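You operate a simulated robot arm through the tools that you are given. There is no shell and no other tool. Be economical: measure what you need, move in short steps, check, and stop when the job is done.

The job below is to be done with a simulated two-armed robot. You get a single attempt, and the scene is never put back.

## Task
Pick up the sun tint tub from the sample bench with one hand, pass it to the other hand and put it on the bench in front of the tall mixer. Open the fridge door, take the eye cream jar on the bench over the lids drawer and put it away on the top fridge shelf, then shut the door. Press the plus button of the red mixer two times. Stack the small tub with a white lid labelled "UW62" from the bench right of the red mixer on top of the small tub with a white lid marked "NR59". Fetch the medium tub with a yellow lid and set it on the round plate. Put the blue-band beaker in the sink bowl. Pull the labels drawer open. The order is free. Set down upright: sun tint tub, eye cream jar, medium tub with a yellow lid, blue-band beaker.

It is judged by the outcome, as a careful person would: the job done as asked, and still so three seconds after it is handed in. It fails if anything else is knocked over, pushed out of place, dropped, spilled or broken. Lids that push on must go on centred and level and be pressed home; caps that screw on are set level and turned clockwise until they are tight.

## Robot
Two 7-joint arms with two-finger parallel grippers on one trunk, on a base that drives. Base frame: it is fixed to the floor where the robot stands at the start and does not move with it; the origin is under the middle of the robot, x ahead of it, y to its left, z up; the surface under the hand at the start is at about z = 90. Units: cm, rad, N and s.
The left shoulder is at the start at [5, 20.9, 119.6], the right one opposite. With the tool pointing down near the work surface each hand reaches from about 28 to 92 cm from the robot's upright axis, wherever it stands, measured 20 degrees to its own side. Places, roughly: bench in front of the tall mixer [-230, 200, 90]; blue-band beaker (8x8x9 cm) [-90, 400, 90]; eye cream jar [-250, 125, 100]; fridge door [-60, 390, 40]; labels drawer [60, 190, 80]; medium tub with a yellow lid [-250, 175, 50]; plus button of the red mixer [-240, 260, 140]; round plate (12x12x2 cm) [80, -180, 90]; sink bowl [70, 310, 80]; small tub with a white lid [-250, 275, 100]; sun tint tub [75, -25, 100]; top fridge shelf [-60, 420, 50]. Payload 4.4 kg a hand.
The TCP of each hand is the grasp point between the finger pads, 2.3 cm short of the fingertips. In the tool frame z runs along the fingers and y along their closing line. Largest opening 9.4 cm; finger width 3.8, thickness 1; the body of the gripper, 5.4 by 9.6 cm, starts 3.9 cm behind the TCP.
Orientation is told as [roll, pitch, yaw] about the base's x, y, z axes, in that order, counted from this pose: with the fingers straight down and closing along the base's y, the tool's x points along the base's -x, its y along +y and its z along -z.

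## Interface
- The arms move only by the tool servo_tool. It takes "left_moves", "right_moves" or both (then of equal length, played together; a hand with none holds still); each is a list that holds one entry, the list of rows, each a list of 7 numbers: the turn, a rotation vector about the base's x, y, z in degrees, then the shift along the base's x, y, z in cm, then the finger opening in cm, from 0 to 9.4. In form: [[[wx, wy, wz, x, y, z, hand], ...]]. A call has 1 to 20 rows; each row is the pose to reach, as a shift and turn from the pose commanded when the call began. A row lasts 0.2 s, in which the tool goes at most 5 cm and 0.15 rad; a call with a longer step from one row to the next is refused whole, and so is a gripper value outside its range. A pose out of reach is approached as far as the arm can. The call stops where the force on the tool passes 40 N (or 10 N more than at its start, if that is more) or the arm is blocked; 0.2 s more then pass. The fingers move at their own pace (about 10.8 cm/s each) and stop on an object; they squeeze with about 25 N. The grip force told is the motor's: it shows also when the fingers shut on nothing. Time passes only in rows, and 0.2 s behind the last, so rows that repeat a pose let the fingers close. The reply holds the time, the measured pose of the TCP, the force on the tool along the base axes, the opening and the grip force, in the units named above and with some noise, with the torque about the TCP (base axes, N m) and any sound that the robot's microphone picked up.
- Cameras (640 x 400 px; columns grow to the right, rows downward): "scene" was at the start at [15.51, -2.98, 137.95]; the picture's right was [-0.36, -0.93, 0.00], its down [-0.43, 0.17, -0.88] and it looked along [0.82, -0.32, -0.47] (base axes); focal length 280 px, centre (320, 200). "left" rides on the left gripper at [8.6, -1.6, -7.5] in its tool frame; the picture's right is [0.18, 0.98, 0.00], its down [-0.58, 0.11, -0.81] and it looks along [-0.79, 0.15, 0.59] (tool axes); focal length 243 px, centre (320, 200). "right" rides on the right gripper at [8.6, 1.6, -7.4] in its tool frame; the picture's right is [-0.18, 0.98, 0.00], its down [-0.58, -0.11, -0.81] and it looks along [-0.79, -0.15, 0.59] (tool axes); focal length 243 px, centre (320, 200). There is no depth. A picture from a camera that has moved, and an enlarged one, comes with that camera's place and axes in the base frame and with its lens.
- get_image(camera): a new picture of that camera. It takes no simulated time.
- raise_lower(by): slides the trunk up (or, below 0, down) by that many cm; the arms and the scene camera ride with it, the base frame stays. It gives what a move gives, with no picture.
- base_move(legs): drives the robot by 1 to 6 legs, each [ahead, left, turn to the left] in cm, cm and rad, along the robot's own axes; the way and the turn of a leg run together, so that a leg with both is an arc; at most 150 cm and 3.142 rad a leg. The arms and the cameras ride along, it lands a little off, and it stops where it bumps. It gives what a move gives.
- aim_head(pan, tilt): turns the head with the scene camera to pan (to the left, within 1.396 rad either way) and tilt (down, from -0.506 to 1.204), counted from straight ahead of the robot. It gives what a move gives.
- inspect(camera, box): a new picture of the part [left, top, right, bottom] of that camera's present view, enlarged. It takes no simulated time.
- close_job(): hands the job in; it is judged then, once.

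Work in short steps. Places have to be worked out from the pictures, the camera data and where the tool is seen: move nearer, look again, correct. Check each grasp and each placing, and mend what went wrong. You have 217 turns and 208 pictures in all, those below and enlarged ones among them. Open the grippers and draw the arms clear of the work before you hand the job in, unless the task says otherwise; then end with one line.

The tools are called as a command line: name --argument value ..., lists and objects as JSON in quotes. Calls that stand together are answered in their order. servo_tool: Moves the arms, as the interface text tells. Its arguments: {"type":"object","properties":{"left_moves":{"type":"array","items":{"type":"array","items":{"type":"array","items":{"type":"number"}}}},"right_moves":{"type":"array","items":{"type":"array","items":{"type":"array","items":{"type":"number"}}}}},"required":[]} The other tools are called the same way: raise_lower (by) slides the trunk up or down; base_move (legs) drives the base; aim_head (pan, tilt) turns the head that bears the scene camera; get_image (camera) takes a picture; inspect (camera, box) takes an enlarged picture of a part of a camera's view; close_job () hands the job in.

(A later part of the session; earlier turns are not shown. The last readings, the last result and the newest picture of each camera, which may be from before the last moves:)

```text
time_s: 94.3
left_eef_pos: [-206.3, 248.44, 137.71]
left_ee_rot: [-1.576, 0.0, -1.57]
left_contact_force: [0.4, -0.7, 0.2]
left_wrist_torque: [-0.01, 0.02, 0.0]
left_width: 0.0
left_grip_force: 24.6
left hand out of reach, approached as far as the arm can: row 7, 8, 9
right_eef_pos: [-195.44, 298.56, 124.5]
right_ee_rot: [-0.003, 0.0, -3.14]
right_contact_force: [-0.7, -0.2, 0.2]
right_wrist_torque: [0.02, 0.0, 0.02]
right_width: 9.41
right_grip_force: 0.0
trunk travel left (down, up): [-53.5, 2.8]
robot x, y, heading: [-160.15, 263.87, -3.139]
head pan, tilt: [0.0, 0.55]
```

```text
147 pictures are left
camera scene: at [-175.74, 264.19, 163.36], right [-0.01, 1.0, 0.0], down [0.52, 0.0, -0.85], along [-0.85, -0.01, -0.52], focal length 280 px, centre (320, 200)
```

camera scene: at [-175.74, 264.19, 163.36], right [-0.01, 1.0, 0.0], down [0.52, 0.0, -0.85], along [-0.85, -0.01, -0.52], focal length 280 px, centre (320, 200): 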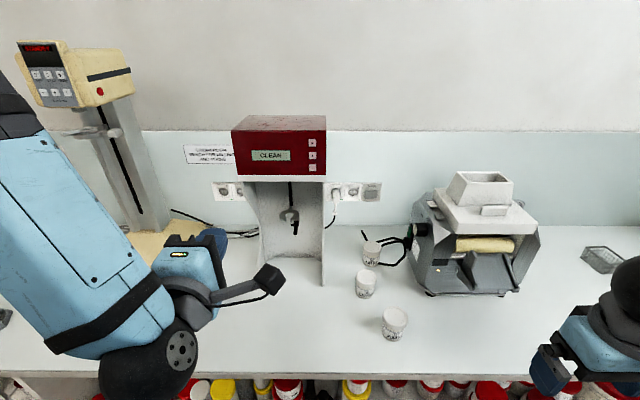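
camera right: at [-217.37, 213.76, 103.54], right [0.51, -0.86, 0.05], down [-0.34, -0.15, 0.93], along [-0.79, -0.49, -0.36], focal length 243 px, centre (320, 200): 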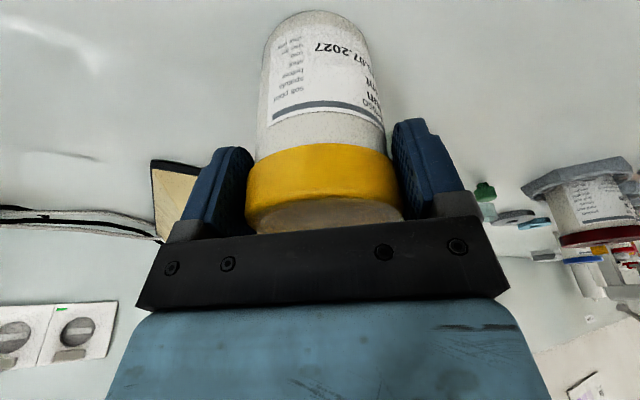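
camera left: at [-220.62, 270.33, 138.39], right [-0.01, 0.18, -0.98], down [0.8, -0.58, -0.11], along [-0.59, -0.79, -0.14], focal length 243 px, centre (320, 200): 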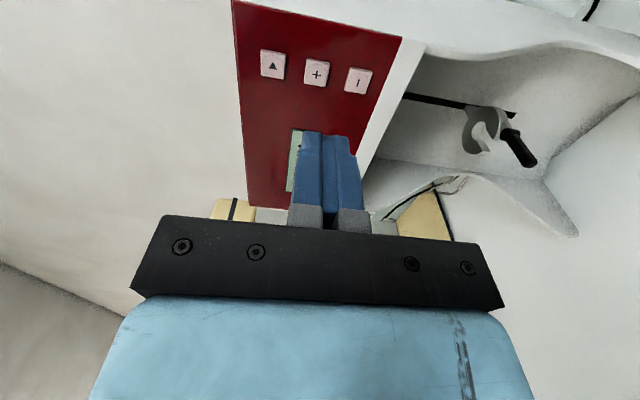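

Display changed MEDIUM → CLEAN after two clicks. Return the left hand to fingers-down, then drive 10 cm nearer.

servo_tool --left_moves '[[[0, -8, 0, 1, -1, 0, 0], [0, -16, 0, 2, -2, 0, 0], [0, -24, 0, 3, -3, 0, 0], [0, -32, 0, 4, -4, 0, 0], [0, -40, 0, 5, -5, 0, 0], [0, -48, 0, 6, -6, 0, 0], [0, -56, 0, 7, -7, 0, 0], [0, -64, 0, 8, -8, 0, 0], [0, -72, 0, 9, -9, 0, 0], [0, -80, 0, 10, -9, 0, 0], [0, -85, 0, 10, -9, 0, 0], [0, -90, 0, 10, -9, 0, 0]]]'

servo_tool --left_moves '[[[0, 0, -8, 0, -0.5, 0, 2], [0, 0, -16, 0, -1, 0, 4], [0, 0, -24, 0, -1, 0, 6], [0, 0, -32, 0, -1, 0, 8], [0, 0, -40, 0, -1, 0, 9.4], [0, 0, -48, 0, -1, 0, 9.4], [0, 0, -56, 0, -1, 0, 9.4], [0, 0, -64, 0, -1, 0, 9.4], [0, 0, -72, 0, -1, 0, 9.4], [0, 0, -80, 0, -1, 0, 9.4], [0, 0, -85, 0, -1, 0, 9.4], [0, 0, -90, 0, -1, 0, 9.4]]]'

base_move --legs '[[10, 0, 0]]'

get_image --camera "scene"

get_image --camera "right"

```text
time_s: 96.9
left_eef_pos: [-196.23, 239.67, 137.83]
left_ee_rot: [-0.004, 0.003, -1.571]
left_contact_force: [-0.4, -0.5, -0.4]
left_wrist_torque: [0.04, -0.01, -0.01]
left_width: 0.0
left_grip_force: 24.8
left hand out of reach, approached as far as the arm can: row 1, 2, 3, 4, 5, 6, 7, 8, 9
right_eef_pos: [-195.43, 298.43, 124.53]
right_ee_rot: [-0.002, -0.001, -3.14]
right_contact_force: [0.9, -0.2, -0.2]
right_wrist_torque: [0.03, 0.04, 0.01]
right_width: 9.4
right_grip_force: 0.1
trunk travel left (down, up): [-53.5, 2.8]
robot x, y, heading: [-160.19, 264.16, -3.129]
head pan, tilt: [0.0, 0.55]
```

```text
time_s: 99.5
left_eef_pos: [-196.21, 238.69, 137.9]
left_ee_rot: [-0.008, 0.001, 3.14]
left_contact_force: [-0.3, -0.3, -0.7]
left_wrist_torque: [-0.01, 0.02, 0.02]
left_width: 9.39
left_grip_force: 0.0
right_eef_pos: [-195.35, 298.49, 124.42]
right_ee_rot: [-0.001, 0.0, -3.14]
right_contact_force: [-0.1, 0.5, -1.1]
right_wrist_torque: [0.03, -0.03, -0.02]
right_width: 9.43
right_grip_force: 0.0
trunk travel left (down, up): [-53.5, 2.8]
robot x, y, heading: [-160.16, 264.25, -3.138]
head pan, tilt: [0.0, 0.55]
```

```text
time_s: 100.6
left_eef_pos: [-206.07, 238.62, 138.03]
left_ee_rot: [-0.007, 0.001, 3.14]
left_contact_force: [-0.4, -0.5, -0.2]
left_wrist_torque: [0.03, 0.01, 0.02]
left_width: 9.41
left_grip_force: 0.0
right_eef_pos: [-205.2, 298.24, 124.59]
right_ee_rot: [-0.001, -0.002, 3.142]
right_contact_force: [-0.3, -0.5, 0.1]
right_wrist_torque: [-0.01, 0.0, -0.01]
right_width: 9.39
right_grip_force: 0.1
trunk travel left (down, up): [-53.5, 2.8]
robot x, y, heading: [-170.23, 263.88, -3.133]
head pan, tilt: [0.0, 0.55]
```

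```text
146 pictures are left
camera scene: at [-185.46, 264.05, 163.39], right [-0.01, 1.0, 0.0], down [0.52, 0.0, -0.85], along [-0.85, -0.01, -0.52], focal length 280 px, centre (320, 200)
```

scene: 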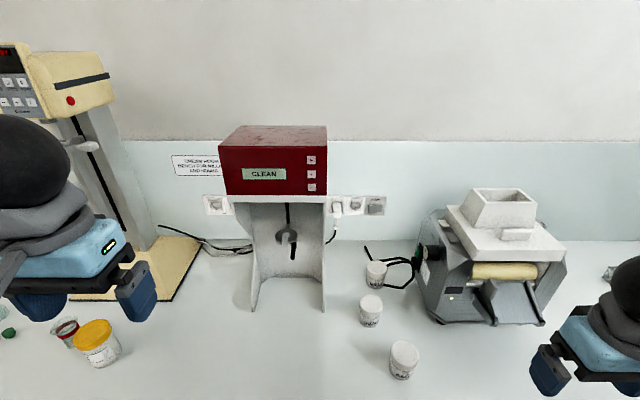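

```text
145 pictures are left
camera right: at [-196.55, 296.71, 131.91], right [-0.18, -0.98, 0.0], down [-0.58, 0.11, 0.81], along [-0.79, 0.15, -0.59], focal length 243 px, centre (320, 200)
```

right: 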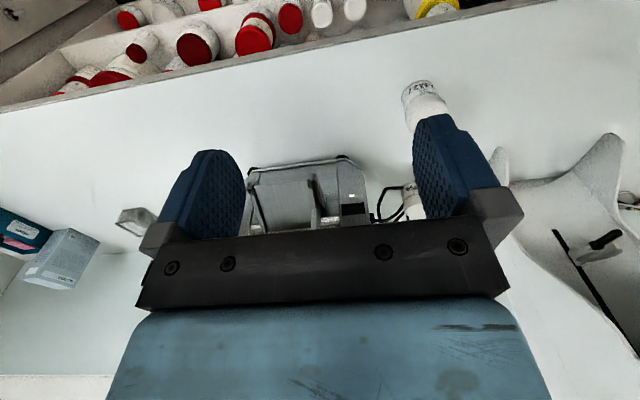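

Move the right hand above UW62.

servo_tool --right_moves '[[[0, 0, 0, -3.7, -2.2, -1, 9.4], [0, 0, 0, -7.4, -4.5, -2, 9.4], [0, 0, 0, -11, -6.7, -3, 9.4], [0, 0, 0, -14.7, -9, -4, 9.4], [0, 0, 0, -18.4, -11.2, -5, 9.4], [0, 0, 0, -22, -13.5, -6, 9.4], [0, 0, 0, -25.7, -15.7, -7, 9.4], [0, 0, 0, -29.4, -18, -8, 9.4], [0, 0, 0, -33.1, -20.2, -10, 9.4]]]'

get_image --camera "right"

get_image --camera "scene"

```text
time_s: 102.6
left_eef_pos: [-206.28, 238.56, 137.89]
left_ee_rot: [-0.009, 0.004, 3.14]
left_contact_force: [-0.4, -0.9, -0.6]
left_wrist_torque: [0.01, -0.01, 0.04]
left_width: 9.4
left_grip_force: 0.0
right_eef_pos: [-238.41, 278.71, 114.35]
right_ee_rot: [-0.003, 0.002, 3.142]
right_contact_force: [-0.7, -0.6, -0.5]
right_wrist_torque: [0.0, -0.03, 0.01]
right_width: 9.39
right_grip_force: 0.1
trunk travel left (down, up): [-53.5, 2.8]
robot x, y, heading: [-170.24, 264.06, -3.138]
head pan, tilt: [0.0, 0.55]
```

```text
144 pictures are left
camera right: at [-229.85, 276.99, 121.7], right [-0.18, -0.98, 0.0], down [-0.58, 0.11, 0.81], along [-0.79, 0.15, -0.59], focal length 243 px, centre (320, 200)
```

right: 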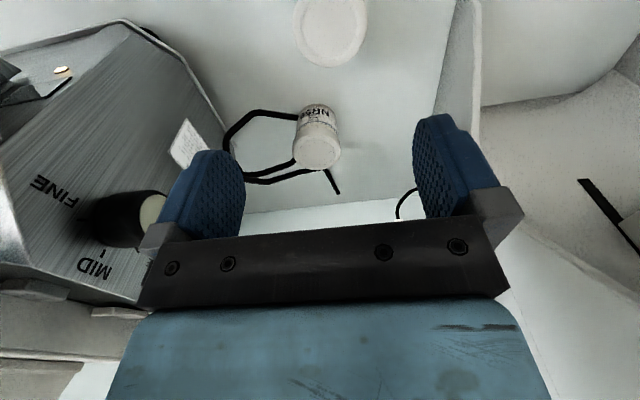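

```text
143 pictures are left
camera scene: at [-185.77, 263.88, 163.35], right [-0.01, 1.0, 0.0], down [0.52, 0.0, -0.85], along [-0.85, -0.01, -0.52], focal length 280 px, centre (320, 200)
```

scene: 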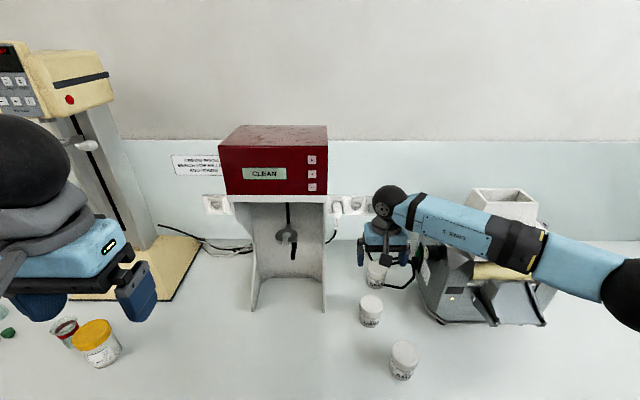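

UW62 centre (-238.3, 277.7), NR59 (-252.7, 281.6). Descend around UW62 to z 94 and look before closing.

servo_tool --right_moves '[[[0, 0, 0, 0, -0.9, -4, 9.4], [0, 0, 0, 0, -0.9, -8, 9.4], [0, 0, 0, 0, -0.9, -12, 9.4], [0, 0, 0, 0, -0.9, -16, 9.4], [0, 0, 0, 0, -0.9, -19, 9.4], [0, 0, 0, 0, -0.9, -20.2, 9.4]]]'

get_image --camera "right"

inspect --camera "scene" --box '[310, 220, 470, 400]'

```text
time_s: 104.0
left_eef_pos: [-206.16, 238.72, 138.0]
left_ee_rot: [-0.008, 0.001, 3.139]
left_contact_force: [0.1, -1.6, -1.4]
left_wrist_torque: [-0.01, -0.01, -0.03]
left_width: 9.39
left_grip_force: 0.0
right_eef_pos: [-238.41, 277.23, 94.53]
right_ee_rot: [-0.001, 0.002, 3.142]
right_contact_force: [0.1, -0.4, 0.6]
right_wrist_torque: [-0.04, 0.01, 0.01]
right_width: 9.4
right_grip_force: 0.0
trunk travel left (down, up): [-53.5, 2.8]
robot x, y, heading: [-170.24, 263.8, -3.136]
head pan, tilt: [0.0, 0.55]
```

```text
142 pictures are left
camera right: at [-229.76, 275.64, 101.92], right [-0.18, -0.98, 0.0], down [-0.58, 0.11, 0.81], along [-0.79, 0.15, -0.59], focal length 243 px, centre (320, 200)
```

right: 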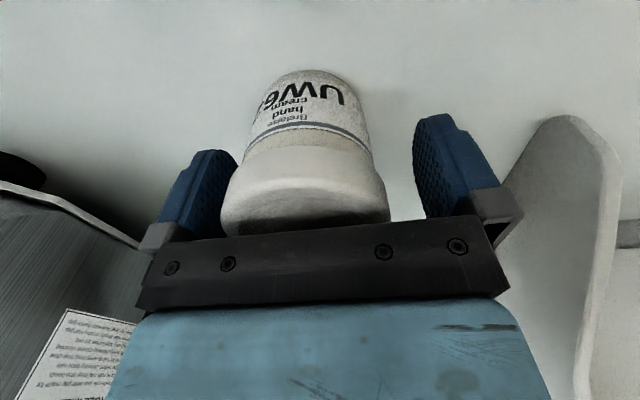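

```text
2.22 times, centred on (390, 310) of scene
camera zoom: at [-185.59, 264.05, 163.37], right [-0.01, 1.0, 0.0], down [0.52, 0.0, -0.85], along [-0.85, -0.01, -0.52], focal length 622 px, centre (164, -44)
```

zoom: 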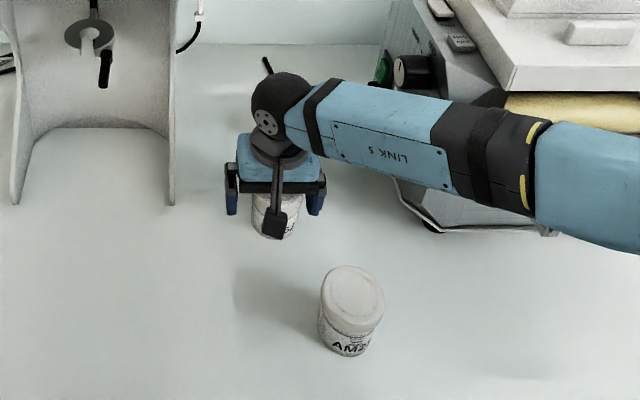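

Tub is ~0.7 cm toward +y of the hand centre; correct and close gently.

servo_tool --right_moves '[[[0, 0, 0, 0, 0.7, -0.4, 9.4], [0, 0, 0, 0, 0.7, -0.4, 7.4], [0, 0, 0, 0, 0.7, -0.4, 5], [0, 0, 0, 0, 0.7, -0.4, 4], [0, 0, 0, 0, 0.7, -0.4, 4]]]'

get_image --camera "right"

```text
time_s: 105.2
left_eef_pos: [-206.14, 238.77, 137.95]
left_ee_rot: [-0.007, 0.001, 3.141]
left_contact_force: [1.2, 0.0, -0.3]
left_wrist_torque: [0.02, 0.02, 0.03]
left_width: 9.39
left_grip_force: 0.1
right_eef_pos: [-238.51, 278.17, 94.1]
right_ee_rot: [-0.001, 0.0, 3.141]
right_contact_force: [0.4, 0.5, -1.1]
right_wrist_torque: [0.02, -0.03, -0.02]
right_width: 6.49
right_grip_force: 24.7
trunk travel left (down, up): [-53.5, 2.8]
robot x, y, heading: [-170.2, 264.08, -3.137]
head pan, tilt: [0.0, 0.55]
```

```text
140 pictures are left
camera right: at [-229.77, 276.42, 101.5], right [-0.18, -0.98, 0.0], down [-0.58, 0.11, 0.81], along [-0.79, 0.15, -0.59], focal length 243 px, centre (320, 200)
```

right: 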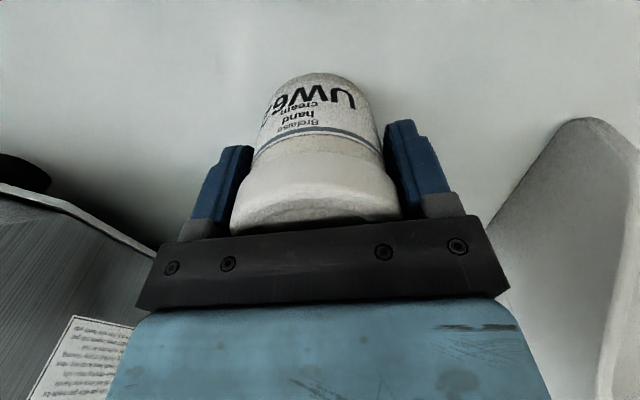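

Held (6.5 cm). Lift and move over NR59, bottom ~4 cm above its lid.

servo_tool --right_moves '[[[0, 0, 0, 0, 0, 2, 4], [0, 0, 0, 0, 0, 5, 4], [0, 0, 0, 0, 0, 9, 4], [0, 0, 0, 0, 0, 12, 4], [0, 0, 0, -4, 1, 12, 4], [0, 0, 0, -8, 2, 12, 4], [0, 0, 0, -12, 3, 12, 4], [0, 0, 0, -14.4, 3.9, 12, 4], [0, 0, 0, -14.4, 3.9, 11, 4]]]'

inspect --camera "scene" --box '[310, 200, 450, 320]'

get_image --camera "right"

```text
time_s: 107.2
left_eef_pos: [-206.1, 238.65, 137.94]
left_ee_rot: [-0.006, 0.001, 3.14]
left_contact_force: [-0.5, -0.1, -0.3]
left_wrist_torque: [0.01, 0.02, -0.05]
left_width: 9.37
left_grip_force: 0.0
right_eef_pos: [-252.68, 281.71, 105.03]
right_ee_rot: [0.0, 0.0, -3.141]
right_contact_force: [0.4, -1.1, -1.8]
right_wrist_torque: [-0.01, -0.01, 0.01]
right_width: 6.46
right_grip_force: 25.4
trunk travel left (down, up): [-53.5, 2.8]
robot x, y, heading: [-170.02, 263.73, -3.137]
head pan, tilt: [0.0, 0.55]
```

```text
3.33 times, centred on (380, 260) of scene
camera zoom: at [-185.61, 264.09, 163.37], right [-0.01, 1.0, 0.0], down [0.52, 0.0, -0.85], along [-0.85, -0.01, -0.52], focal length 933 px, centre (120, 0)
```

zoom: 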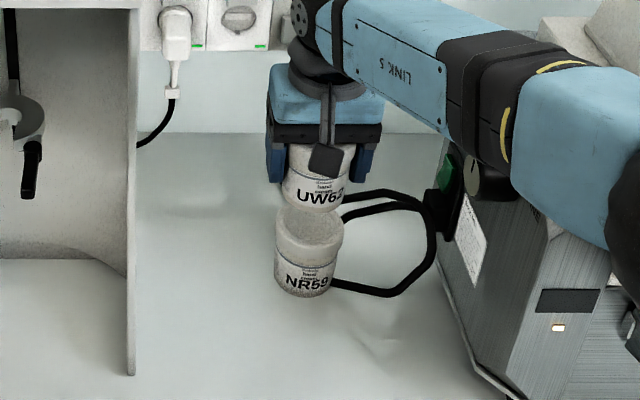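

```text
138 pictures are left
camera right: at [-244.09, 279.99, 112.47], right [-0.18, -0.98, 0.0], down [-0.58, 0.11, 0.81], along [-0.79, 0.15, -0.59], focal length 243 px, centre (320, 200)
```

right: 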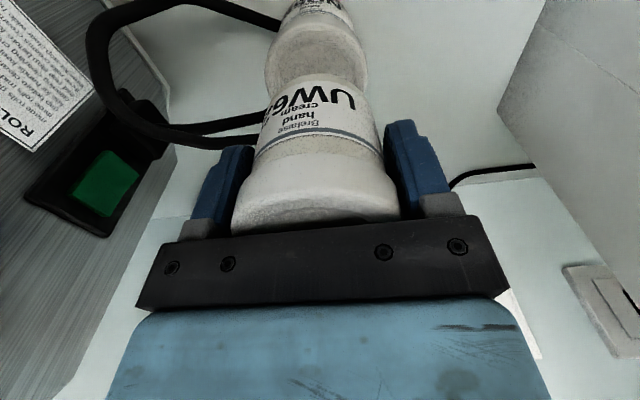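

Aligned within ~0.3 cm. Lower until contact (expected TCP z ≈ 100.6).

servo_tool --right_moves '[[[0, 0, 0, 0.1, 0.2, -2, 4], [0, 0, 0, 0.1, 0.2, -3.3, 4], [0, 0, 0, 0.1, 0.2, -3.9, 4], [0, 0, 0, 0.1, 0.2, -4.2, 4]]]'

inspect --camera "scene" --box '[310, 200, 450, 320]'

```text
time_s: 108.2
left_eef_pos: [-206.09, 238.6, 138.1]
left_ee_rot: [-0.007, 0.0, 3.139]
left_contact_force: [-0.4, 0.2, -0.4]
left_wrist_torque: [-0.01, 0.02, -0.02]
left_width: 9.39
left_grip_force: 0.0
right_eef_pos: [-251.74, 282.25, 101.21]
right_ee_rot: [-0.003, -0.003, 3.14]
right_contact_force: [-2.7, -1.2, 16.1]
right_wrist_torque: [-0.04, -0.13, -0.12]
right_width: 6.53
right_grip_force: 25.0
right hand out of reach, approached as far as the arm can: row 1, 2, 3, 4
trunk travel left (down, up): [-53.5, 2.8]
robot x, y, heading: [-169.68, 263.72, -3.137]
head pan, tilt: [0.0, 0.55]
```

```text
3.33 times, centred on (380, 260) of scene
camera zoom: at [-185.45, 264.01, 163.4], right [-0.01, 1.0, 0.0], down [0.52, 0.0, -0.85], along [-0.85, -0.01, -0.52], focal length 933 px, centre (120, 0)
```

zoom: 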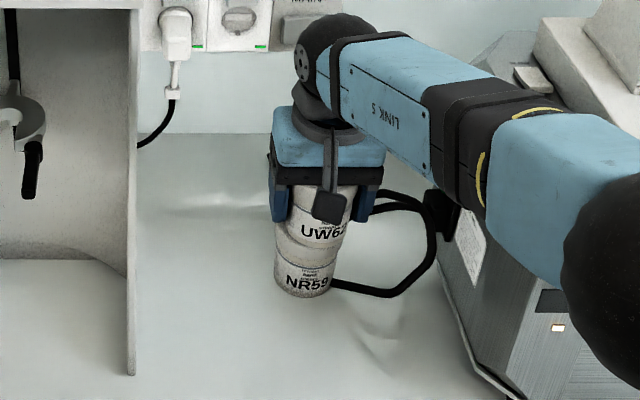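

Contact, but the reach limit pulled x back ~0.8 cm. Lift 1.5 cm, drive the base ahead 4 cm while shifting the hand to correct.

servo_tool --right_moves '[[[0, 0, 0, 0, 0, 1, 4], [0, 0, 0, 1, 0, 3, 4], [0, 0, 0, 3.5, 0, 4, 4]]]'

base_move --legs '[[4, 0, 0]]'

inspect --camera "scene" --box '[310, 200, 450, 320]'

get_image --camera "right"

```text
time_s: 109.0
left_eef_pos: [-205.94, 238.83, 138.05]
left_ee_rot: [-0.007, 0.002, 3.138]
left_contact_force: [0.2, -0.3, 0.5]
left_wrist_torque: [-0.01, 0.0, -0.01]
left_width: 9.37
left_grip_force: 0.1
right_eef_pos: [-248.11, 282.34, 105.11]
right_ee_rot: [-0.002, 0.001, 3.142]
right_contact_force: [-0.9, 0.3, -1.2]
right_wrist_torque: [0.0, 0.01, 0.0]
right_width: 6.43
right_grip_force: 25.8
trunk travel left (down, up): [-53.5, 2.8]
robot x, y, heading: [-170.22, 263.95, -3.136]
head pan, tilt: [0.0, 0.55]
```

```text
time_s: 109.9
left_eef_pos: [-209.5, 238.54, 138.1]
left_ee_rot: [-0.006, -0.004, 3.14]
left_contact_force: [0.5, -0.1, -0.2]
left_wrist_torque: [-0.02, 0.04, -0.01]
left_width: 9.43
left_grip_force: 0.1
right_eef_pos: [-251.92, 282.22, 105.54]
right_ee_rot: [-0.002, -0.006, 3.143]
right_contact_force: [1.0, 0.5, -0.9]
right_wrist_torque: [0.0, 0.05, -0.01]
right_width: 6.43
right_grip_force: 24.8
trunk travel left (down, up): [-53.5, 2.8]
robot x, y, heading: [-174.01, 263.82, -3.138]
head pan, tilt: [0.0, 0.55]
```

```text
3.33 times, centred on (380, 260) of scene
camera zoom: at [-188.94, 264.0, 163.46], right [-0.01, 1.0, 0.0], down [0.52, 0.0, -0.86], along [-0.86, -0.01, -0.52], focal length 933 px, centre (120, 0)
```

zoom: 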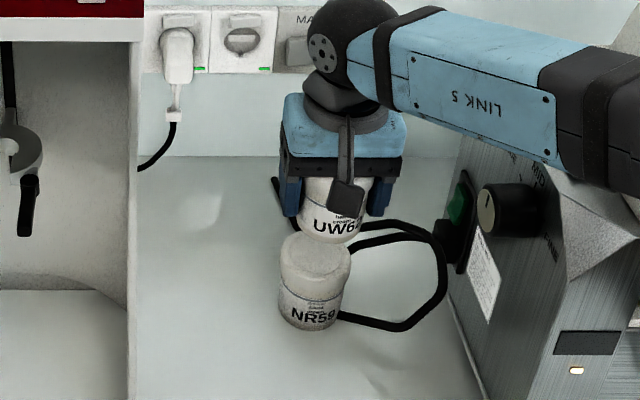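

```text
135 pictures are left
camera right: at [-243.25, 280.6, 112.87], right [-0.18, -0.98, 0.0], down [-0.58, 0.11, 0.81], along [-0.8, 0.15, -0.59], focal length 243 px, centre (320, 200)
```

right: 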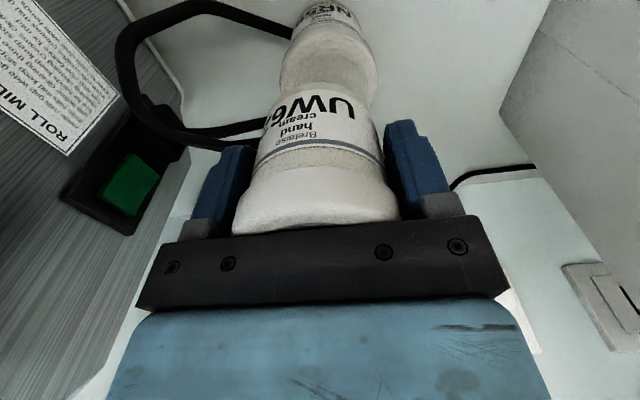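

Fine shift (-0.45, -0.4) then lower to contact.

servo_tool --right_moves '[[[0, 0, 0, -0.45, -0.4, 0, 4], [0, 0, 0, -0.45, -0.4, -2, 4], [0, 0, 0, -0.45, -0.4, -3.4, 4], [0, 0, 0, -0.45, -0.4, -4.1, 4], [0, 0, 0, -0.45, -0.4, -4.3, 4]]]'

inspect --camera "scene" --box '[310, 200, 450, 320]'

```text
time_s: 111.1
left_eef_pos: [-209.89, 238.73, 138.03]
left_ee_rot: [-0.007, 0.001, 3.14]
left_contact_force: [-0.2, 0.7, 0.3]
left_wrist_torque: [-0.01, 0.0, 0.02]
left_width: 9.42
left_grip_force: 0.0
right_eef_pos: [-252.87, 281.85, 101.05]
right_ee_rot: [0.0, -0.002, 3.14]
right_contact_force: [0.3, 1.0, 17.7]
right_wrist_torque: [-0.04, -0.25, -0.05]
right_width: 6.44
right_grip_force: 24.6
trunk travel left (down, up): [-53.5, 2.8]
robot x, y, heading: [-173.83, 263.89, -3.135]
head pan, tilt: [0.0, 0.55]
```

```text
3.33 times, centred on (380, 260) of scene
camera zoom: at [-189.33, 263.97, 163.43], right [-0.01, 1.0, 0.0], down [0.52, 0.0, -0.85], along [-0.85, -0.01, -0.52], focal length 933 px, centre (120, 0)
```

zoom: 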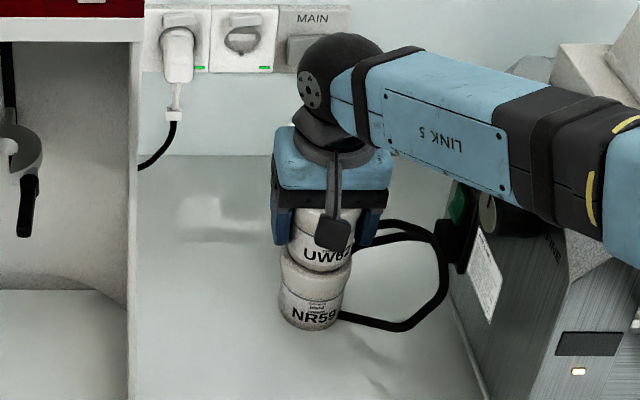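

Seated. Open and lift straight up slowly.

servo_tool --right_moves '[[[0, 0, 0, 0, 0, 0.2, 4], [0, 0, 0, 0, 0, 0.2, 7], [0, 0, 0, 0, 0, 0.2, 9.4], [0, 0, 0, 0, 0, 0.2, 9.4], [0, 0, 0, 0, 0, 3, 9.4], [0, 0, 0, 0, 0, 7, 9.4], [0, 0, 0, 0, 0, 11, 9.4], [0, 0, 0, 4, 1, 13, 9.4], [0, 0, 0, 8, 2, 15, 9.4], [0, 0, 0, 12, 4, 17, 9.4]]]'

inspect --camera "scene" --box '[310, 200, 450, 320]'

get_image --camera "right"

```text
time_s: 113.3
left_eef_pos: [-209.94, 238.77, 137.9]
left_ee_rot: [-0.007, -0.001, 3.141]
left_contact_force: [1.0, 0.1, -0.5]
left_wrist_torque: [-0.02, 0.01, 0.01]
left_width: 9.39
left_grip_force: 0.1
right_eef_pos: [-240.38, 286.08, 118.1]
right_ee_rot: [0.001, -0.003, 3.141]
right_contact_force: [-0.1, 0.1, -0.1]
right_wrist_torque: [-0.02, 0.0, 0.0]
right_width: 9.4
right_grip_force: 0.1
trunk travel left (down, up): [-53.5, 2.8]
robot x, y, heading: [-174.06, 263.46, -3.13]
head pan, tilt: [0.0, 0.55]
```

```text
3.33 times, centred on (380, 260) of scene
camera zoom: at [-189.38, 264.14, 163.39], right [-0.01, 1.0, 0.0], down [0.52, 0.0, -0.85], along [-0.85, -0.01, -0.52], focal length 933 px, centre (120, 0)
```

zoom: 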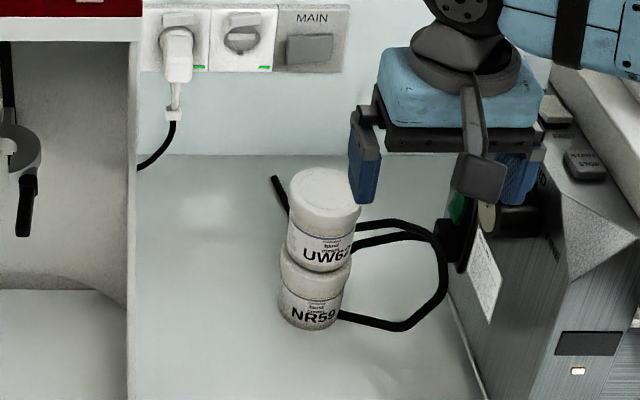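

```text
132 pictures are left
camera right: at [-231.74, 284.43, 125.41], right [-0.18, -0.98, 0.0], down [-0.58, 0.11, 0.81], along [-0.79, 0.15, -0.59], focal length 243 px, centre (320, 200)
```

right: 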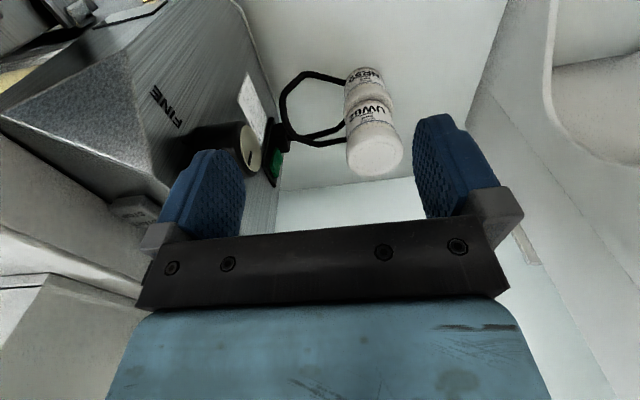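

Stack looks square. Retract the right hand, back off and drive to the eye cream jar at y≈130.

servo_tool --right_moves '[[[0, 0, 0, 4, 0.5, 1.5, 9.4], [0, 0, 0, 8, 1, 3, 9.4], [0, 0, 0, 12, 1.5, 4.5, 9.4], [0, 0, 0, 16, 2, 6, 9.4], [0, 0, 0, 20, 2, 7, 9.4], [0, 0, 0, 24, 2, 7, 9.4], [0, 0, 0, 28, 2, 7, 9.4]]]'

base_move --legs '[[-30, 0, 0], [0, 130, 0]]'

get_image --camera "scene"

```text
time_s: 114.9
left_eef_pos: [-209.96, 238.66, 137.97]
left_ee_rot: [-0.006, 0.0, 3.139]
left_contact_force: [0.3, 0.3, 0.3]
left_wrist_torque: [0.02, -0.02, 0.0]
left_width: 9.4
left_grip_force: 0.1
right_eef_pos: [-212.37, 288.01, 124.82]
right_ee_rot: [-0.004, -0.002, 3.14]
right_contact_force: [-0.5, 0.0, -0.4]
right_wrist_torque: [0.02, 0.0, 0.02]
right_width: 9.41
right_grip_force: 0.1
trunk travel left (down, up): [-53.5, 2.8]
robot x, y, heading: [-174.08, 263.42, -3.134]
head pan, tilt: [0.0, 0.55]
```

```text
time_s: 128.2
left_eef_pos: [-179.5, 109.3, 138.02]
left_ee_rot: [-0.007, 0.002, 3.134]
left_contact_force: [-0.4, -0.8, 0.2]
left_wrist_torque: [-0.02, -0.03, 0.01]
left_width: 9.37
left_grip_force: 0.0
right_eef_pos: [-181.81, 158.38, 124.8]
right_ee_rot: [-0.001, 0.0, 3.137]
right_contact_force: [-0.5, 0.2, 0.2]
right_wrist_torque: [-0.02, -0.03, 0.0]
right_width: 9.43
right_grip_force: 0.0
trunk travel left (down, up): [-53.5, 2.8]
robot x, y, heading: [-143.55, 134.24, -3.137]
head pan, tilt: [0.0, 0.55]
```

```text
131 pictures are left
camera scene: at [-158.93, 134.46, 163.37], right [0.0, 1.0, 0.0], down [0.52, 0.0, -0.85], along [-0.85, 0.0, -0.52], focal length 280 px, centre (320, 200)
```

scene: 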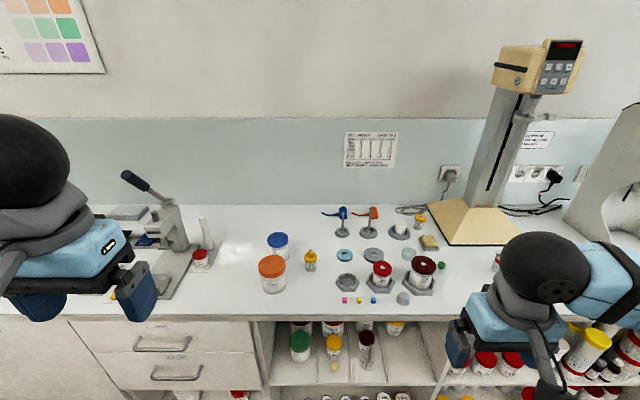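

Zoom to read labels on the bench and on the drawers, plus the shelf below.

inspect --camera "scene" --box '[150, 215, 330, 325]'

inspect --camera "scene" --box '[60, 310, 260, 400]'

inspect --camera "scene" --box '[260, 310, 450, 400]'

```text
3.56 times, centred on (240, 270) of scene
camera zoom: at [-158.93, 134.46, 163.37], right [0.0, 1.0, 0.0], down [0.52, 0.0, -0.85], along [-0.85, 0.0, -0.52], focal length 995 px, centre (604, -49)
```

zoom: 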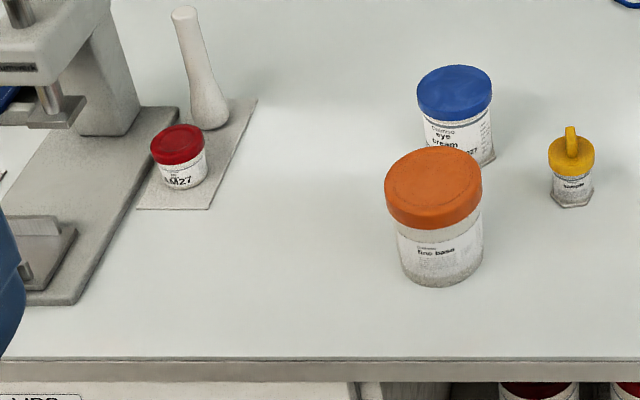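

```text
3.20 times, centred on (160, 355) of scene
camera zoom: at [-158.93, 134.46, 163.37], right [0.0, 1.0, 0.0], down [0.52, 0.0, -0.85], along [-0.85, 0.0, -0.52], focal length 896 px, centre (832, -296)
```

zoom: 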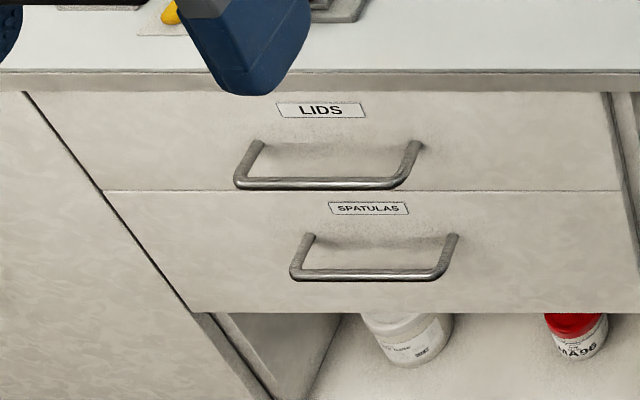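

```text
3.37 times, centred on (355, 355) of scene
camera zoom: at [-158.93, 134.46, 163.37], right [0.0, 1.0, 0.0], down [0.52, 0.0, -0.85], along [-0.85, 0.0, -0.52], focal length 943 px, centre (202, -322)
```

zoom: 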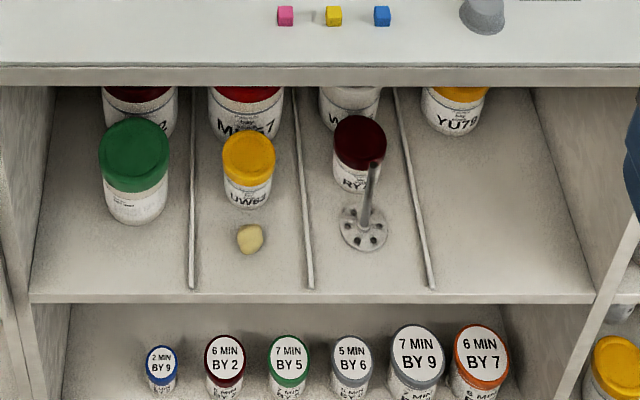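

The blue-lid jar is the eye cream, at about (-238, 119), top z≈98.5, behind the orange jar (-224, 119.5). I'll take it with the left hand pitched ~45° and yawed to come from the front-left, so it can later go straight into the fridge. Drive 28 cm nearer.

base_move --legs '[[28, 0, 0]]'

servo_tool --left_moves '[[[0, 0, -8, 0, -1, -1, 9.4], [0, 0, -16, 0, -2, -2, 9.4], [0, 0, -24, 0, -3, -3, 9.4], [0, 0, -32, 0, -4, -4, 9.4], [0, 0, -40, 0, -5, -5, 9.4], [0, 0, -45, 0, -5, -6, 9.4]]]'

get_image --camera "scene"

```text
time_s: 130.1
left_eef_pos: [-207.59, 108.99, 137.98]
left_ee_rot: [-0.009, 0.0, 3.138]
left_contact_force: [0.4, -0.5, 0.8]
left_wrist_torque: [0.0, 0.02, -0.02]
left_width: 9.37
left_grip_force: 0.0
right_eef_pos: [-209.73, 158.24, 124.82]
right_ee_rot: [-0.001, -0.002, 3.14]
right_contact_force: [-0.2, 0.4, -0.4]
right_wrist_torque: [0.01, 0.05, 0.03]
right_width: 9.4
right_grip_force: 0.0
trunk travel left (down, up): [-53.5, 2.8]
robot x, y, heading: [-171.43, 134.32, -3.131]
head pan, tilt: [0.0, 0.55]
```

```text
time_s: 131.5
left_eef_pos: [-207.68, 104.01, 131.93]
left_ee_rot: [-0.007, 0.001, 2.351]
left_contact_force: [-0.5, -0.2, 0.7]
left_wrist_torque: [-0.01, -0.02, 0.01]
left_width: 9.39
left_grip_force: 0.1
right_eef_pos: [-209.85, 158.23, 124.8]
right_ee_rot: [-0.002, 0.0, 3.14]
right_contact_force: [-0.7, -0.6, 0.6]
right_wrist_torque: [-0.03, 0.01, -0.01]
right_width: 9.38
right_grip_force: 0.2
trunk travel left (down, up): [-53.5, 2.8]
robot x, y, heading: [-171.33, 134.04, -3.139]
head pan, tilt: [0.0, 0.55]
```

```text
127 pictures are left
camera scene: at [-187.06, 134.33, 163.36], right [0.0, 1.0, 0.0], down [0.52, 0.0, -0.85], along [-0.85, 0.0, -0.52], focal length 280 px, centre (320, 200)
```

scene: 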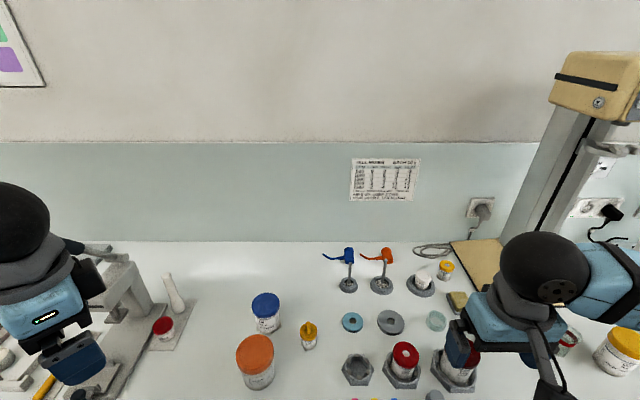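

Tilt the left hand 45° and bring it to the pre-grasp point front-left of the jar.

servo_tool --left_moves '[[[5.3, 5.3, 0, -2, 0.4, -1, 9.4], [10.6, 10.5, 0, -4, 0.8, -3, 9.4], [16, 15.8, 0, -7, 1.3, -6, 9.4], [21.3, 21, 0, -10, 2, -9, 9.4], [26.6, 26.3, 0, -13, 2.8, -12, 9.4], [32, 31.6, 0, -16, 3.4, -15, 9.4], [32, 31.6, 0, -18.5, 4, -18, 9.4], [32, 31.6, 0, -20.3, 5, -20, 9.4]]]'

get_image --camera "scene"

get_image --camera "left"

```text
time_s: 133.3
left_eef_pos: [-227.74, 108.97, 111.81]
left_ee_rot: [-0.009, -0.783, 2.352]
left_contact_force: [0.3, -0.6, 0.2]
left_wrist_torque: [-0.01, 0.01, 0.01]
left_width: 9.42
left_grip_force: 0.0
right_eef_pos: [-210.0, 158.14, 124.77]
right_ee_rot: [-0.002, 0.003, 3.139]
right_contact_force: [0.2, -0.1, 0.4]
right_wrist_torque: [0.01, -0.03, 0.0]
right_width: 9.38
right_grip_force: 0.1
trunk travel left (down, up): [-53.5, 2.8]
robot x, y, heading: [-171.43, 133.9, -3.133]
head pan, tilt: [0.0, 0.55]
```

```text
126 pictures are left
camera scene: at [-187.11, 134.37, 163.36], right [0.0, 1.0, 0.0], down [0.52, 0.0, -0.85], along [-0.85, 0.0, -0.52], focal length 280 px, centre (320, 200)
```

scene: 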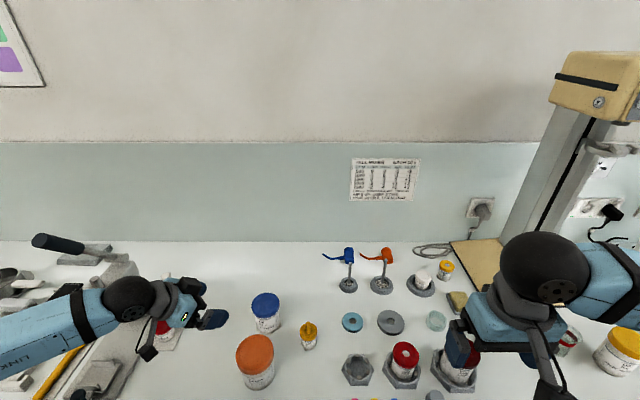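

```text
125 pictures are left
camera left: at [-218.6, 101.86, 110.87], right [-0.61, -0.78, -0.14], down [0.03, -0.19, 0.98], along [-0.79, 0.59, 0.14], focal length 243 px, centre (320, 200)
```

left: 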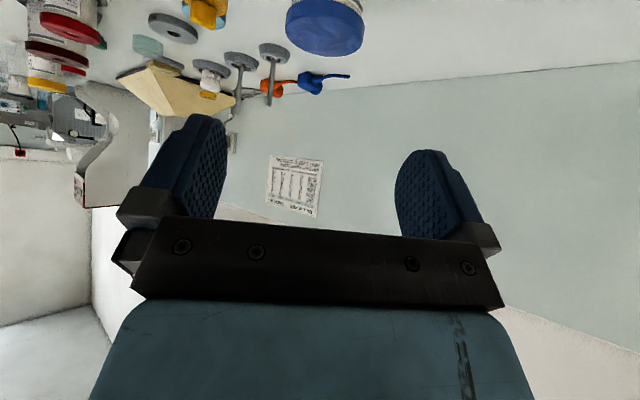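

Jar confirmed at (-238.3, 118.9). Advance along the tool axis to ~5 cm short and look.

servo_tool --left_moves '[[[0, 0, 0, -1.5, 0.9, -3.3, 9.4], [0, 0, 0, -3, 1.8, -6.6, 9.4], [0, 0, 0, -5, 3.8, -9.4, 9.4], [0, 0, 0, -7.5, 6.5, -13.2, 9.4]]]'

get_image --camera "left"

inspect --camera "scene" --box '[130, 250, 330, 400]'

```text
refused: row 4 steps farther than a row can; nothing moved
```

```text
124 pictures are left
camera left: at [-218.6, 101.86, 110.87], right [-0.61, -0.78, -0.14], down [0.03, -0.19, 0.98], along [-0.79, 0.59, 0.14], focal length 243 px, centre (320, 200)
```

left: 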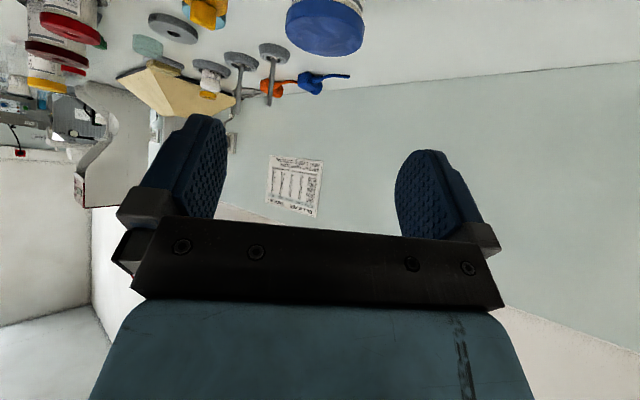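

```text
2.67 times, centred on (230, 325) of scene
camera zoom: at [-187.11, 134.37, 163.36], right [0.0, 1.0, 0.0], down [0.52, 0.0, -0.85], along [-0.85, 0.0, -0.52], focal length 746 px, centre (560, -133)
```

zoom: 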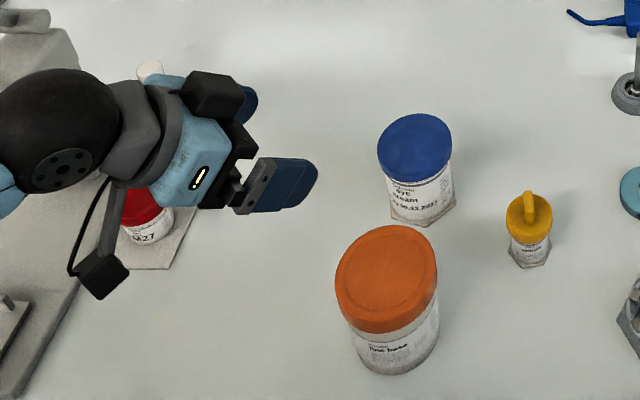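

Resend with shorter steps.

servo_tool --left_moves '[[[0, 0, 0, -1.5, 0.9, -3.3, 9.4], [0, 0, 0, -3, 1.8, -6.6, 9.4], [0, 0, 0, -4.5, 3.3, -9, 9.4], [0, 0, 0, -6, 4.8, -11.2, 9.4], [0, 0, 0, -7.5, 6.3, -13.2, 9.4]]]'

get_image --camera "left"

inspect --camera "scene" --box '[130, 250, 330, 400]'

```text
time_s: 134.5
left_eef_pos: [-235.47, 115.31, 98.36]
left_ee_rot: [-0.007, -0.783, 2.353]
left_contact_force: [0.1, -0.4, -1.0]
left_wrist_torque: [0.0, 0.03, 0.0]
left_width: 9.4
left_grip_force: 0.1
right_eef_pos: [-209.9, 158.24, 124.8]
right_ee_rot: [0.0, 0.001, 3.138]
right_contact_force: [0.0, -0.4, 0.0]
right_wrist_torque: [0.01, -0.02, -0.01]
right_width: 9.42
right_grip_force: 0.2
trunk travel left (down, up): [-53.5, 2.8]
robot x, y, heading: [-171.67, 134.12, -3.135]
head pan, tilt: [0.0, 0.55]
```

```text
122 pictures are left
camera left: at [-226.32, 108.29, 97.58], right [-0.61, -0.78, -0.14], down [0.03, -0.19, 0.98], along [-0.79, 0.59, 0.14], focal length 243 px, centre (320, 200)
```

left: 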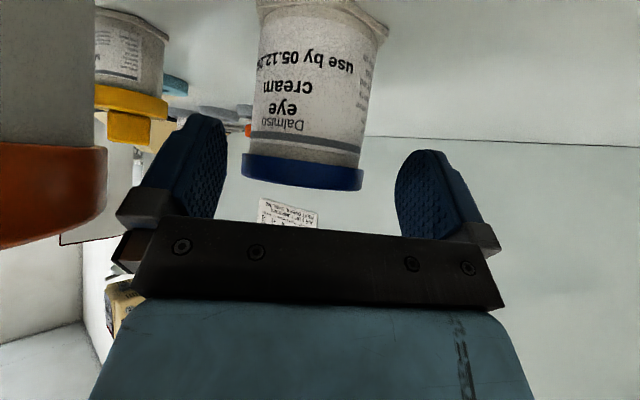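

```text
2.67 times, centred on (230, 325) of scene
camera zoom: at [-187.1, 134.38, 163.36], right [0.0, 1.0, 0.0], down [0.52, 0.0, -0.85], along [-0.85, 0.0, -0.52], focal length 746 px, centre (560, -133)
```

zoom: 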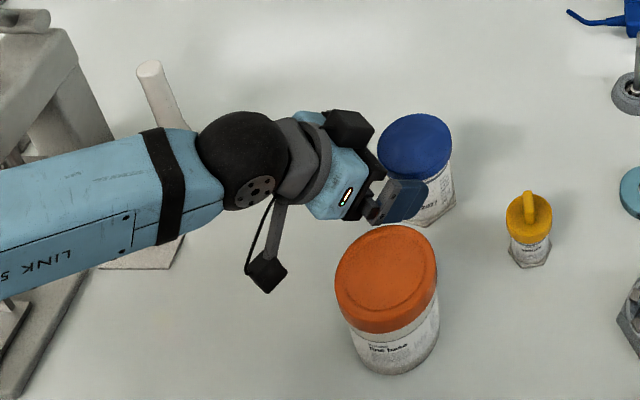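

Centred. Advance the last bit and close.

servo_tool --left_moves '[[[0, 0, 0, -1.3, 1.4, -1.9, 9.4], [0, 0, 0, -2.6, 2.8, -3.7, 9.4], [0, 0, 0, -2.6, 2.8, -3.7, 7], [0, 0, 0, -2.6, 2.8, -3.7, 5], [0, 0, 0, -2.6, 2.8, -3.7, 5]]]'

get_image --camera "left"

inspect --camera "scene" --box '[130, 250, 330, 400]'

```text
time_s: 135.7
left_eef_pos: [-237.94, 118.12, 95.0]
left_ee_rot: [-0.009, -0.784, 2.353]
left_contact_force: [-0.2, 1.4, 3.6]
left_wrist_torque: [-0.03, 0.11, -0.06]
left_width: 6.66
left_grip_force: 24.5
right_eef_pos: [-209.75, 158.24, 124.78]
right_ee_rot: [-0.002, -0.001, 3.139]
right_contact_force: [0.4, 0.8, 0.6]
right_wrist_torque: [-0.01, 0.0, -0.02]
right_width: 9.41
right_grip_force: 0.1
trunk travel left (down, up): [-53.5, 2.8]
robot x, y, heading: [-171.45, 133.92, -3.133]
head pan, tilt: [0.0, 0.55]
```

```text
120 pictures are left
camera left: at [-228.78, 111.08, 94.1], right [-0.61, -0.78, -0.14], down [0.03, -0.19, 0.98], along [-0.79, 0.59, 0.14], focal length 243 px, centre (320, 200)
```

left: 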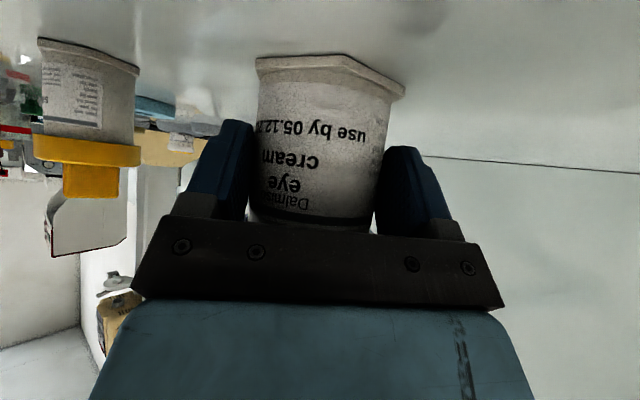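

```text
2.67 times, centred on (230, 325) of scene
camera zoom: at [-186.98, 134.32, 163.36], right [0.0, 1.0, 0.0], down [0.52, 0.0, -0.85], along [-0.85, 0.0, -0.52], focal length 746 px, centre (560, -133)
```

zoom: 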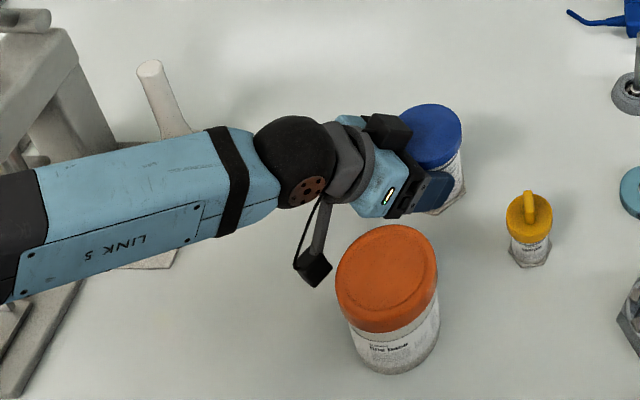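

Held. Lift straight up, then draw back and rotate the hand's yaw forward again.

servo_tool --left_moves '[[[0, 0, 0, 0, 0, 2, 5], [0, 0, 0, 0, 0, 6, 5], [0, 0, 0, 0, 0, 10, 5], [0, 0, 0, 0, 0, 14, 5], [0, 0, 0, 3, -1, 17, 5], [0, 0, 0, 6, -2, 20, 5], [0, 0, 0, 10, -3, 22, 5], [0, 0, 0, 14, -4, 22, 5], [0, 0, 0, 18, -5, 22, 5], [0, 0, 0, 22, -6, 22, 5], [0, 0, 0, 26, -7, 22, 5], [0, 0, 0, 29, -8, 22, 5], [0, 0, 8, 31, -9, 22, 5], [0, 0, 16, 33, -10, 22, 5], [0, 0, 24, 34, -11, 22, 5], [0, 0, 32, 34, -12, 22, 5], [0, 0, 40, 34, -12, 22, 5], [0, 0, 45, 34, -12, 22, 5]]]'

get_image --camera "scene"

get_image --camera "left"

```text
time_s: 139.5
left_eef_pos: [-201.97, 98.2, 109.58]
left_ee_rot: [-0.031, -0.777, 3.126]
left_contact_force: [0.2, -0.2, -2.2]
left_wrist_torque: [0.01, -0.05, 0.01]
left_width: 6.67
left_grip_force: 25.1
left hand out of reach, approached as far as the arm can: row 13, 14, 15, 16, 17, 18
right_eef_pos: [-209.84, 157.96, 124.87]
right_ee_rot: [0.0, 0.001, 3.138]
right_contact_force: [0.1, -0.7, -0.3]
right_wrist_torque: [0.0, 0.03, -0.02]
right_width: 9.4
right_grip_force: 0.0
trunk travel left (down, up): [-53.5, 2.8]
robot x, y, heading: [-171.79, 134.41, -3.136]
head pan, tilt: [0.0, 0.55]
```

```text
118 pictures are left
camera scene: at [-186.99, 134.15, 163.37], right [0.0, 1.0, 0.0], down [0.52, 0.0, -0.85], along [-0.85, 0.0, -0.52], focal length 280 px, centre (320, 200)
```

scene: 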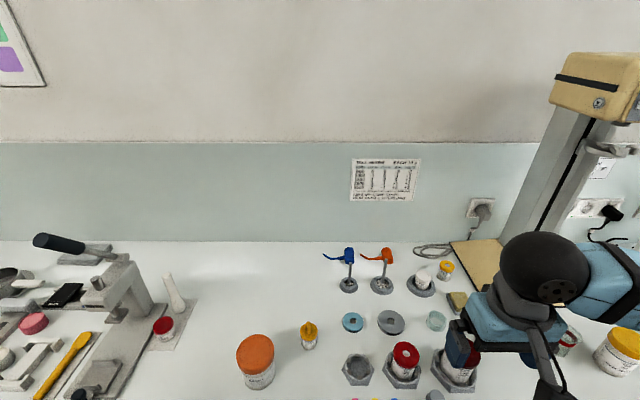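

```text
117 pictures are left
camera left: at [-190.59, 99.37, 108.79], right [0.09, -0.98, -0.15], down [0.15, -0.14, 0.98], along [-0.98, -0.11, 0.13], focal length 243 px, centre (320, 200)
```

left: 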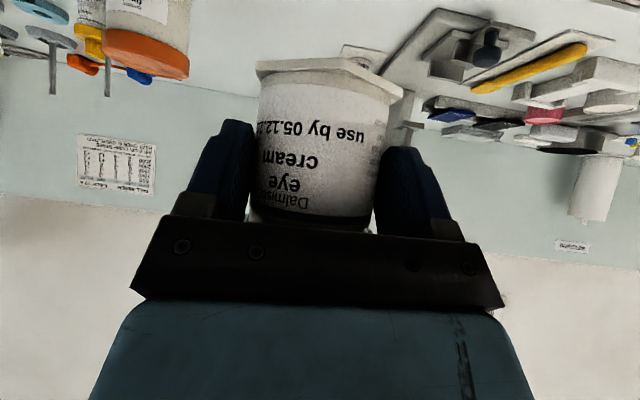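

Held firmly and the neighbours are untouched. Drive to the fridge: back off, turn right to face +y, approach to y≈290.

base_move --legs '[[-60, 0, 0], [0, 0, -1.571], [150, 0, 0], [0, -52, 0]]'

aim_head --pan 0 --tilt 0.6

get_image --camera "scene"

```text
time_s: 158.1
left_eef_pos: [-89.47, 308.21, 109.59]
left_ee_rot: [-0.032, -0.778, 1.495]
left_contact_force: [-0.3, -0.8, -2.0]
left_wrist_torque: [-0.04, 0.01, -0.02]
left_width: 6.62
left_grip_force: 25.2
right_eef_pos: [-29.18, 312.69, 124.72]
right_ee_rot: [-0.002, 0.0, 1.509]
right_contact_force: [-0.7, 0.5, -0.3]
right_wrist_torque: [0.01, -0.01, 0.0]
right_width: 9.39
right_grip_force: 0.1
trunk travel left (down, up): [-53.5, 2.8]
robot x, y, heading: [-55.66, 275.81, 1.516]
head pan, tilt: [0.0, 0.55]
```

```text
time_s: 158.8
left_eef_pos: [-89.48, 308.36, 109.67]
left_ee_rot: [-0.03, -0.779, 1.494]
left_contact_force: [-0.2, -0.7, -1.8]
left_wrist_torque: [-0.05, 0.02, 0.01]
left_width: 6.64
left_grip_force: 24.9
right_eef_pos: [-29.38, 312.55, 124.75]
right_ee_rot: [-0.001, 0.001, 1.51]
right_contact_force: [0.0, -0.5, 0.6]
right_wrist_torque: [0.0, -0.02, 0.0]
right_width: 9.39
right_grip_force: 0.1
trunk travel left (down, up): [-53.5, 2.8]
robot x, y, heading: [-55.65, 275.9, 1.521]
head pan, tilt: [0.0, 0.6]
```

```text
116 pictures are left
camera scene: at [-54.52, 291.7, 162.92], right [1.0, -0.05, 0.0], down [-0.03, -0.56, -0.83], along [0.04, 0.82, -0.56], focal length 280 px, centre (320, 200)
```

scene: 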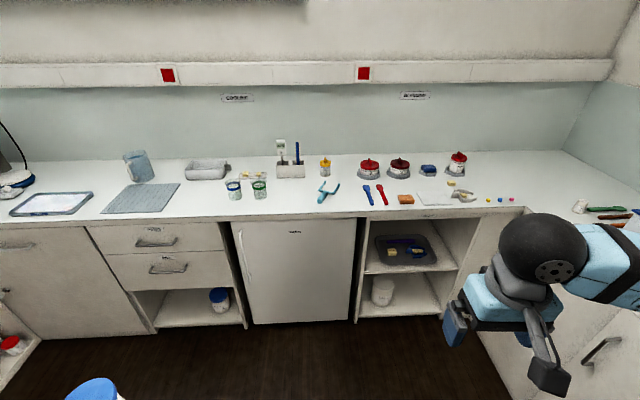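

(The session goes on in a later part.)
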